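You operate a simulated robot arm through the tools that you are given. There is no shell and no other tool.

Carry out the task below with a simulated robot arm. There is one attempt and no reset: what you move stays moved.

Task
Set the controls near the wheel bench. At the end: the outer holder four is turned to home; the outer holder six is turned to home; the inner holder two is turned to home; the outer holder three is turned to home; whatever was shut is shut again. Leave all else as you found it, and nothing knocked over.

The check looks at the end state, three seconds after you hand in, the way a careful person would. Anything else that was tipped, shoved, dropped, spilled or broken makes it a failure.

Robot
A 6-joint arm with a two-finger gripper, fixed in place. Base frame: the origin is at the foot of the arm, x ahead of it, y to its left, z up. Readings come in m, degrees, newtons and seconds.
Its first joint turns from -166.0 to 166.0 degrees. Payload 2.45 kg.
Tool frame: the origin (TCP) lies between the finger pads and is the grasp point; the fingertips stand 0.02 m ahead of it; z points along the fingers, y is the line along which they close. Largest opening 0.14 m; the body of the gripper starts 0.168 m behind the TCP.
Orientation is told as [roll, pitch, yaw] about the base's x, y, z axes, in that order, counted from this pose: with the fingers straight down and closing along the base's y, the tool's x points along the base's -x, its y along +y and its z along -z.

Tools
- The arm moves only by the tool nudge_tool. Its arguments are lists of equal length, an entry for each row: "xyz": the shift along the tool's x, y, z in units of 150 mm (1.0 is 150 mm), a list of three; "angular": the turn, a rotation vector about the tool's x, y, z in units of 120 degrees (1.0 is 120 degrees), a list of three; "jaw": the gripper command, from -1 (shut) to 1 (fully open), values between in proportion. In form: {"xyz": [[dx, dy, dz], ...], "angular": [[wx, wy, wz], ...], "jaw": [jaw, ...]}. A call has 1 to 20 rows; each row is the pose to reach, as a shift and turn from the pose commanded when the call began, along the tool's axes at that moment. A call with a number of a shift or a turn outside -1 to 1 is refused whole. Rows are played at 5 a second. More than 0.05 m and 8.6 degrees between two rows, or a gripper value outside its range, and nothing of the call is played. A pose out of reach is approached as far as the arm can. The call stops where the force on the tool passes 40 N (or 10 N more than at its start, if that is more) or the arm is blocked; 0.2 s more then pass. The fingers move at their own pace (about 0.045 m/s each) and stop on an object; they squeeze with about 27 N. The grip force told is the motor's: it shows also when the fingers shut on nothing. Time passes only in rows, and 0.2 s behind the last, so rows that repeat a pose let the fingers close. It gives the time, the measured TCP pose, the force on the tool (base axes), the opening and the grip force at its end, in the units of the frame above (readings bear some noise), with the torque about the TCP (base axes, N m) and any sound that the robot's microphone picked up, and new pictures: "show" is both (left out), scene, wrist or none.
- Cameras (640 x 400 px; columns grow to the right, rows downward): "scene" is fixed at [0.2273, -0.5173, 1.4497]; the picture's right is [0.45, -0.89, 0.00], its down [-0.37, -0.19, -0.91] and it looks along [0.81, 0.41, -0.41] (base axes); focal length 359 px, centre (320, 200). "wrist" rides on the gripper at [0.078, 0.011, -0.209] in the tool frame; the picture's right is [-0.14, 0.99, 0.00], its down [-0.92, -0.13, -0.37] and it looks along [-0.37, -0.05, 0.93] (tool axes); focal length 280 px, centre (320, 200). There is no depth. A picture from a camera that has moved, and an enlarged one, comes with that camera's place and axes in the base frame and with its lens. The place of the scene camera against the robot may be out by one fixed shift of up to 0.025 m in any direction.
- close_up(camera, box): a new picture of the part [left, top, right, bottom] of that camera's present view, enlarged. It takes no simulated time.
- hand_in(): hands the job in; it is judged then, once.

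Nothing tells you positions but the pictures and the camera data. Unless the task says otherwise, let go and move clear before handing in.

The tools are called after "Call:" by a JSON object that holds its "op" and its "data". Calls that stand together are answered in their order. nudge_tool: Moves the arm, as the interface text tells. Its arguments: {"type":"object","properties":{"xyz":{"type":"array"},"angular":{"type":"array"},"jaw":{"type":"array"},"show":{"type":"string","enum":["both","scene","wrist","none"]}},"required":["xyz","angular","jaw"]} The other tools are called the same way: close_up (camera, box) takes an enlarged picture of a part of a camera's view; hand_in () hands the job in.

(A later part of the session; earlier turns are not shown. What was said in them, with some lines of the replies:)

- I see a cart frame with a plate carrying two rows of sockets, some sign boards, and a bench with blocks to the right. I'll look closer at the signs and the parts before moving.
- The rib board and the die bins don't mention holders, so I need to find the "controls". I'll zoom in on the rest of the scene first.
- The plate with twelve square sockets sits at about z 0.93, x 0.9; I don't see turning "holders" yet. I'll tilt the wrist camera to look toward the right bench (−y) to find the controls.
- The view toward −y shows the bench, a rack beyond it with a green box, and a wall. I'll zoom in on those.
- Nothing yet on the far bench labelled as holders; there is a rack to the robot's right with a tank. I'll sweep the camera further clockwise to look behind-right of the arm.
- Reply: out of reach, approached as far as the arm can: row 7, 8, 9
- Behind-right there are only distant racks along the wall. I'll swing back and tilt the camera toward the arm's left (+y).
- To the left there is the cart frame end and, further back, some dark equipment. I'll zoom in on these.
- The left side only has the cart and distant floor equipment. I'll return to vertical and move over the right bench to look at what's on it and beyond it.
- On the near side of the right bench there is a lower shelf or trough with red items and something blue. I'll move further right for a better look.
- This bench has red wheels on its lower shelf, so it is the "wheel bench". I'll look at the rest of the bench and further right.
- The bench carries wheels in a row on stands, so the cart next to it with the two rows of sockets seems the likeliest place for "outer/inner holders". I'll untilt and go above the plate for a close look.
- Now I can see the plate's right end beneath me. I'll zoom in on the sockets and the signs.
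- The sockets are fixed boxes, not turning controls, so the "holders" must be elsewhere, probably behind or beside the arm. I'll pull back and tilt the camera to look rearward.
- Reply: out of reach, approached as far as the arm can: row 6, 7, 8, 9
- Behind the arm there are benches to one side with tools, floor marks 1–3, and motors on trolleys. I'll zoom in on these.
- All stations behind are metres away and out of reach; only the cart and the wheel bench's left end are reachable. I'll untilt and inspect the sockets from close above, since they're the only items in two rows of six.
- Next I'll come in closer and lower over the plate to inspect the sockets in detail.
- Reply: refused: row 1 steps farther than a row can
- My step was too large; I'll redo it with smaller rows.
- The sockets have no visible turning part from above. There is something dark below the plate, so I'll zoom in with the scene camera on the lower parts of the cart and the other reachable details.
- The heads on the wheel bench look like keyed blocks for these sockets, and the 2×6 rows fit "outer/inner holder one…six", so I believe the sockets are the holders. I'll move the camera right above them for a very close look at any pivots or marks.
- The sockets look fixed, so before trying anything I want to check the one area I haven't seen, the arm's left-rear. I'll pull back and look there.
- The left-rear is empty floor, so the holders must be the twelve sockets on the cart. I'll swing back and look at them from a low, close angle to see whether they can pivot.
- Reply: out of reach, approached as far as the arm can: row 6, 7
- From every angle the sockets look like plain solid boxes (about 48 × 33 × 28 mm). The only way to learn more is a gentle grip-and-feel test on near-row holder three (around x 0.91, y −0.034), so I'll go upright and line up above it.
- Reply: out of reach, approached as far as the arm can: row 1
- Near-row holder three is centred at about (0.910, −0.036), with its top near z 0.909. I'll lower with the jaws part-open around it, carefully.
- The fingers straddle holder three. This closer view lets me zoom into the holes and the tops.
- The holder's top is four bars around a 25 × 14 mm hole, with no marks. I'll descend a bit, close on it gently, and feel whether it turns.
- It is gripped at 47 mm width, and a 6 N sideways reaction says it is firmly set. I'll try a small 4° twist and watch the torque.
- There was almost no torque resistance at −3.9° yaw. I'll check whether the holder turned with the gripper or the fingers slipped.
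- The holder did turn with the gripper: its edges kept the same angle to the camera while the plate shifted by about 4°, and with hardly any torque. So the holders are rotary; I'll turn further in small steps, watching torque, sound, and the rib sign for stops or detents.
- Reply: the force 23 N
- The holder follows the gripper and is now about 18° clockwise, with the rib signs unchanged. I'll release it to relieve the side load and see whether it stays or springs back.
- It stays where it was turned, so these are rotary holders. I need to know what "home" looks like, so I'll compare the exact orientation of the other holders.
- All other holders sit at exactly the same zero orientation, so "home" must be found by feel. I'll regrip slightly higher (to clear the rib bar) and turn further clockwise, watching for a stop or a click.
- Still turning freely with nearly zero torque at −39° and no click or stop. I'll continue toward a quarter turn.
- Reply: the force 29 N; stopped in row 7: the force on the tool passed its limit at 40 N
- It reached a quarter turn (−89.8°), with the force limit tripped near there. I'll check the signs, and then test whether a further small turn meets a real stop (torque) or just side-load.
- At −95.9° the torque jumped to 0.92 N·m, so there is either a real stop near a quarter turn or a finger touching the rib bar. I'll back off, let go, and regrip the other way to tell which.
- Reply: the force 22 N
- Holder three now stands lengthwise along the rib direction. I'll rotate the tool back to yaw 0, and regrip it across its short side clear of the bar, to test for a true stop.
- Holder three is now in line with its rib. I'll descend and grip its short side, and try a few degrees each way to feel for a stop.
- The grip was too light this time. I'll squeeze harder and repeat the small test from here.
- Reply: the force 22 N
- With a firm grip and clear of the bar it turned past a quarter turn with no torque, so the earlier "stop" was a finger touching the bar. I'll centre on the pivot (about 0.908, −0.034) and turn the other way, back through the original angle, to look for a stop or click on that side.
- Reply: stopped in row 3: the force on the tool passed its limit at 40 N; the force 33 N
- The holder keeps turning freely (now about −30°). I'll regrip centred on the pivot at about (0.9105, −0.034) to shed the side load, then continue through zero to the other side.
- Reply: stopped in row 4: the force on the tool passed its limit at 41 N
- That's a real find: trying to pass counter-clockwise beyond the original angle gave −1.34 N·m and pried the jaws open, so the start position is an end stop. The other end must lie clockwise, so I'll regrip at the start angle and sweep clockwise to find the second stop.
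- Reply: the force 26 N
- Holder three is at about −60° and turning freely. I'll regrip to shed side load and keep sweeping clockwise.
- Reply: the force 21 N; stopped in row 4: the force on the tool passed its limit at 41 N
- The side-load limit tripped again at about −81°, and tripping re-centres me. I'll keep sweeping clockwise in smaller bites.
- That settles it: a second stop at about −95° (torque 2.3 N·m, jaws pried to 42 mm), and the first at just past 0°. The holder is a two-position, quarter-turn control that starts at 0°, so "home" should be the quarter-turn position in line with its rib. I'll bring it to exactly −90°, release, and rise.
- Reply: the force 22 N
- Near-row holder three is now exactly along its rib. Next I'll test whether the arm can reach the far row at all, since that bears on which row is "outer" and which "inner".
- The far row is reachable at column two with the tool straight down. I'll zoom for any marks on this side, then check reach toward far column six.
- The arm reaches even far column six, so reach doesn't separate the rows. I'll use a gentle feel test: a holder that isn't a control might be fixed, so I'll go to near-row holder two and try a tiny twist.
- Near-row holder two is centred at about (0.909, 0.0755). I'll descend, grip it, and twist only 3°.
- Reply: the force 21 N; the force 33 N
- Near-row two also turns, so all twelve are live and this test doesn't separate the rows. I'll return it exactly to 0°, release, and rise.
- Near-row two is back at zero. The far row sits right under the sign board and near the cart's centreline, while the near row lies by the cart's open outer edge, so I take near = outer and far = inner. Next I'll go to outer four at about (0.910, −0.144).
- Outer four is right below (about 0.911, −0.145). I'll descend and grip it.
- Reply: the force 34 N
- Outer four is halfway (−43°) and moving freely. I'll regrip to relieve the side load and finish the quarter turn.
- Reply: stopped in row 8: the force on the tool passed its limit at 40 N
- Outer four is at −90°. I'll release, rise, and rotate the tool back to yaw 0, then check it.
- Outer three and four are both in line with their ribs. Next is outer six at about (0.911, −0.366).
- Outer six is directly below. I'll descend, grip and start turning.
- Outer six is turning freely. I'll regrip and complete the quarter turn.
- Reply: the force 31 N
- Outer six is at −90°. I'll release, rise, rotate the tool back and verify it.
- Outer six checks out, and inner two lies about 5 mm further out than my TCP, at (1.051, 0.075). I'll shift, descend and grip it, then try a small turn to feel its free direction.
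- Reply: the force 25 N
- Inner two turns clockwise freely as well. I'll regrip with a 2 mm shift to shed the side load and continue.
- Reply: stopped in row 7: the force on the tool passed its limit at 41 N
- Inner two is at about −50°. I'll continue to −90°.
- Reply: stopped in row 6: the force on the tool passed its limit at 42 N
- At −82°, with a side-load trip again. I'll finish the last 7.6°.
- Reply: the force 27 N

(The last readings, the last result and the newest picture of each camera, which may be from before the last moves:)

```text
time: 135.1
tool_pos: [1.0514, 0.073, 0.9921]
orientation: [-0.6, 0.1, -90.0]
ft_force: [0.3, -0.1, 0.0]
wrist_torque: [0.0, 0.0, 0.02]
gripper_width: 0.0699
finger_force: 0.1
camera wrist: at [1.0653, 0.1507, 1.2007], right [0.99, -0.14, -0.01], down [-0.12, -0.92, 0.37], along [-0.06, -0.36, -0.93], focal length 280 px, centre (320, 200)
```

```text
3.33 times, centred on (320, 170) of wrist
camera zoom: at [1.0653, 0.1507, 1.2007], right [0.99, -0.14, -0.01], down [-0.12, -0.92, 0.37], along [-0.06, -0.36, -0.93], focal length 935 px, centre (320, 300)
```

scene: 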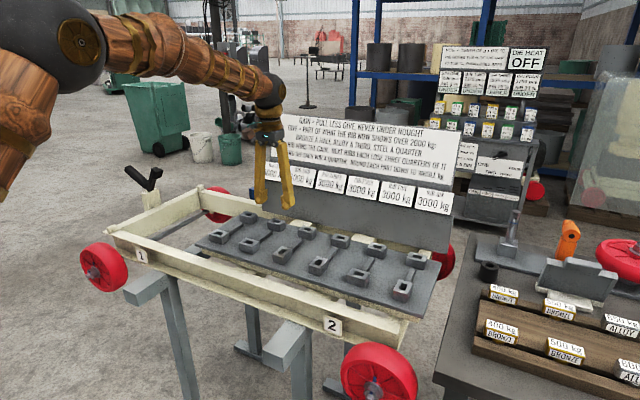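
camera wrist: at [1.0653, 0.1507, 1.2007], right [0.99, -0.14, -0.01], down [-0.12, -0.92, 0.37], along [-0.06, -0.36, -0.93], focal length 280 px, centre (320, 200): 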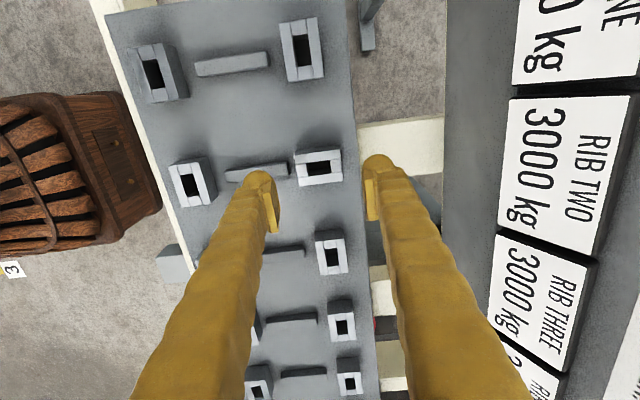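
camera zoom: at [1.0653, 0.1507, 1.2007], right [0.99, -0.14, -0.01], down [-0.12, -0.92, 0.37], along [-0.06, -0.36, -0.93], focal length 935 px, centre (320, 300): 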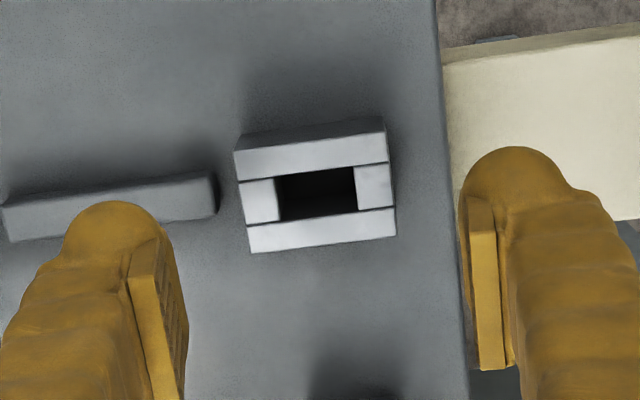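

Inner two is at −90° too. I'll rise, rotate the tool back, and pull away to check the whole plate.

Call:
{"op": "nudge_tool", "data": {"xyz": [[0, 0, -0.1], [0, 0, -0.2], [0, 0, -0.3], [0, 0, -0.4], [0, 0, -0.5], [0, 0, -0.5], [0, 0, -0.5], [0, 0, -0.5], [0, 0, -0.5], [0, 0, -0.5], [0, 0, -0.5], [0, 0, -0.5]], "angular": [[0, 0, -0.07], [0, 0, -0.14], [0, 0, -0.21], [0, 0, -0.28], [0, 0, -0.35], [0, 0, -0.42], [0, 0, -0.49], [0, 0, -0.56], [0, 0, -0.63], [0, 0, -0.7], [0, 0, -0.75], [0, 0, -0.75]], "jaw": [0, 0, 0, 0, 0, 0, 0, 0, 0, 0, 0, 0], "show": "none"}}

Call:
{"op": "nudge_tool", "data": {"xyz": [[0.25, 0, -0.1], [0.5, 0, -0.2], [0.75, 0, -0.3], [1, 0, -0.4], [1, 0, -0.4]], "angular": [[0, 0, 0], [0, 0, 0], [0, 0, 0], [0, 0, 0], [0, 0, 0]], "jaw": [0.3, 0.6, 1, 1, 1], "show": "none"}}

Call:
{"op": "nudge_tool", "data": {"xyz": [[0.25, 0, 0], [0.5, 0, 0], [0.75, 0, 0], [1, 0, 0], [1, 0, 0]], "angular": [[0, 0, 0], [0, 0, 0], [0, 0, 0], [0, 0, 0], [0, 0, 0]], "jaw": [1, 1, 1, 1, 1], "show": "both"}}

Call:
{"op": "close_up", "data": {"camera": "scene", "box": [190, 150, 460, 310]}}

```text
time: 137.7
tool_pos: [1.052, 0.0739, 1.068]
orientation: [0.2, 0.5, 0.0]
ft_force: [-0.1, 0.4, -0.4]
wrist_torque: [0.0, 0.01, 0.01]
gripper_width: 0.0699
finger_force: 0.1
```

```text
time: 138.9
tool_pos: [0.9019, 0.0725, 1.1291]
orientation: [0.1, 0.6, -0.1]
ft_force: [0.2, -0.4, 0.2]
wrist_torque: [0.01, 0.05, 0.0]
gripper_width: 0.1401
finger_force: 0.1
```

```text
time: 140.1
tool_pos: [0.7535, 0.0722, 1.1297]
orientation: [0.1, 0.6, -0.1]
ft_force: [0.1, -0.3, 0.4]
wrist_torque: [0.02, 0.05, -0.01]
gripper_width: 0.1401
finger_force: 0.0
camera wrist: at [0.678, 0.0833, 1.3401], right [0.14, 0.99, 0.0], down [0.92, -0.13, 0.36], along [0.36, -0.05, -0.93], focal length 280 px, centre (320, 200)
```

scene: 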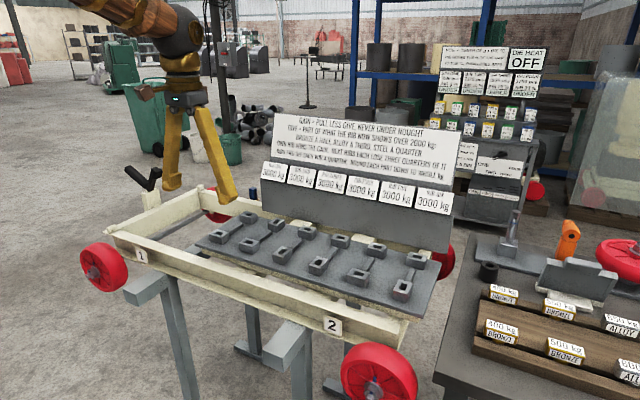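
wrist: 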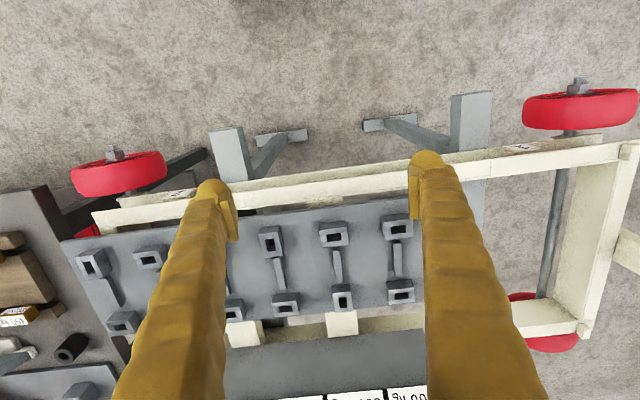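

```text
2.37 times, centred on (325, 230) of scene
camera zoom: at [0.2273, -0.5173, 1.4497], right [0.45, -0.89, 0.0], down [-0.37, -0.19, -0.91], along [0.81, 0.41, -0.41], focal length 852 px, centre (308, 129)
```

zoom: 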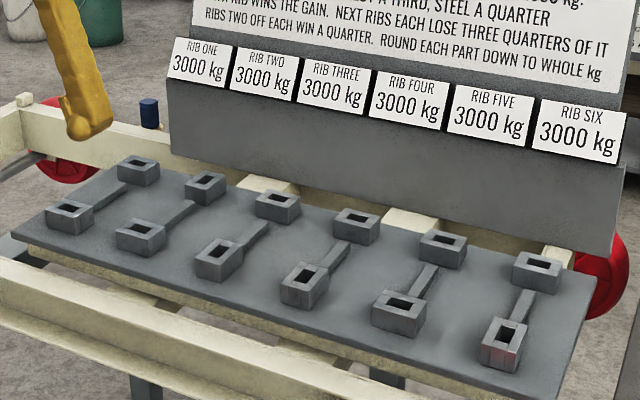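

All four are turned and everything else looks unchanged. I'll zoom once more for any marks revealed by the turned holders, before deciding to hand in.

Call:
{"op": "close_up", "data": {"camera": "scene", "box": [300, 230, 430, 310]}}

Call:
{"op": "close_up", "data": {"camera": "scene", "box": [200, 200, 330, 280]}}

Call:
{"op": "close_up", "data": {"camera": "wrist", "box": [230, 190, 420, 330]}}

Call:
{"op": "close_up", "data": {"camera": "wrist", "box": [60, 220, 200, 350]}}

```text
4.92 times, centred on (365, 270) of scene
camera zoom: at [0.2273, -0.5173, 1.4497], right [0.45, -0.89, 0.0], down [-0.37, -0.19, -0.91], along [0.81, 0.41, -0.41], focal length 1770 px, centre (98, -145)
```

zoom: 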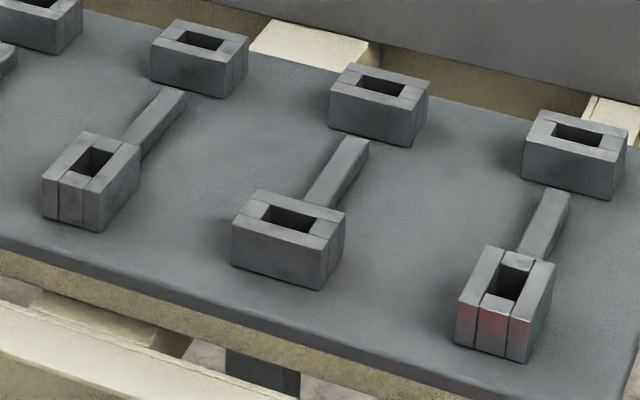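

```text
4.92 times, centred on (265, 240) of scene
camera zoom: at [0.2273, -0.5173, 1.4497], right [0.45, -0.89, 0.0], down [-0.37, -0.19, -0.91], along [0.81, 0.41, -0.41], focal length 1770 px, centre (591, 3)
```

zoom: 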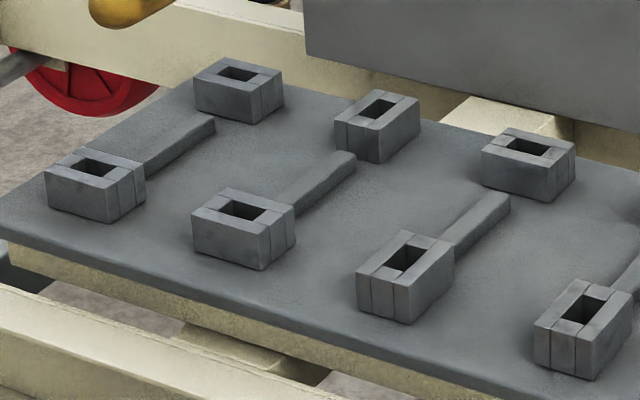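

```text
2.86 times, centred on (325, 260) of wrist
camera zoom: at [0.678, 0.0833, 1.3401], right [0.14, 0.99, 0.0], down [0.92, -0.13, 0.36], along [0.36, -0.05, -0.93], focal length 801 px, centre (306, 29)
```

zoom: 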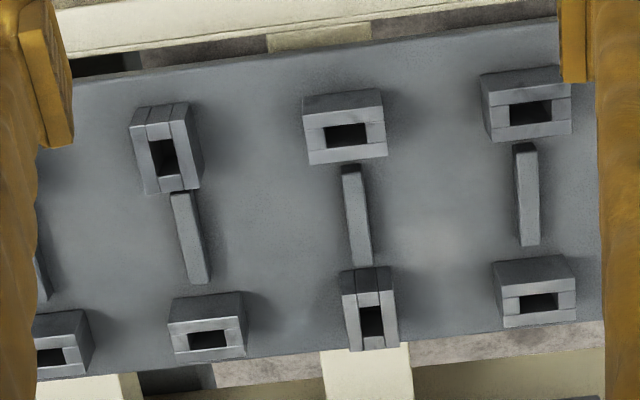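

```text
3.08 times, centred on (130, 285) of wrist
camera zoom: at [0.678, 0.0833, 1.3401], right [0.14, 0.99, 0.0], down [0.92, -0.13, 0.36], along [0.36, -0.05, -0.93], focal length 863 px, centre (905, -62)
```

zoom: 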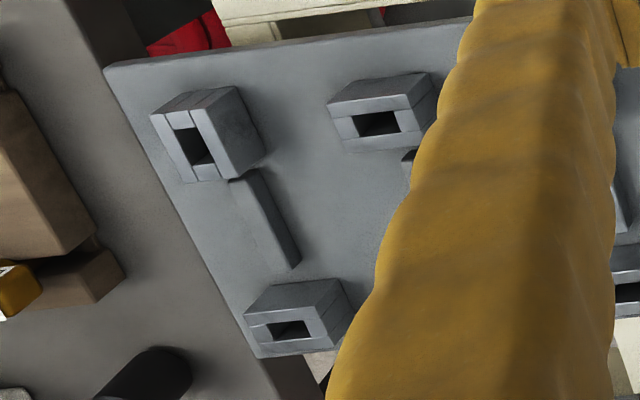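

Near-row (outer) holders three, four and six and far-row (inner) holder two are turned a quarter turn, in line with their ribs. The other eight holders are at their original angle, nothing else has moved, and the arm is clear.

Two things are inferred rather than labelled:
- **Home:** each holder I tested turned only clockwise from its starting angle. Holder three has one stop at the start and another about a quarter turn on, so I took the quarter turn as home.
- **Outer/inner:** no sign names the rows. I took the near row, by the cart's open edge, as outer and the row by the sign board as inner.

I also twisted near-row holder two by 3° as a test and returned it to its starting angle. I'm handing in now.

Call:
{"op": "hand_in", "data": {}}

```text
The job is handed in.
```

I turned four holders to what I believe is home and handed the job in. No result has come back, and two of my readings were guesses.

**Turned:** outer holders three, four and six, and inner holder two. Each now stands a quarter turn clockwise from where it started, in line with its rib.

**Guesses the result depends on:**
- **Which position is home:** nothing in the scene marks it. I felt outer three stop just past its starting angle one way and at about 95° the other way. All twelve holders started at the same angle, so I took the quarter-turn position as home. If the starting position was home, all four are wrong.
- **Which row is outer:** no sign says. I took the row at the cart's open edge, nearest the arm, as outer, and the row by the sign board as inner. If it is the other way round, I turned the wrong holders.

**Also touched:** while testing, I twisted the near-row holder two by about 3° and turned it back to its starting angle. It is not one of the four, if my reading of the rows is right.

The other holders looked unchanged in the last pictures, and the six rib signs still read 3000 kg. I saw nothing tipped or knocked over. I opened nothing, so nothing needed shutting again. The arm had let go and was clear before I handed in.
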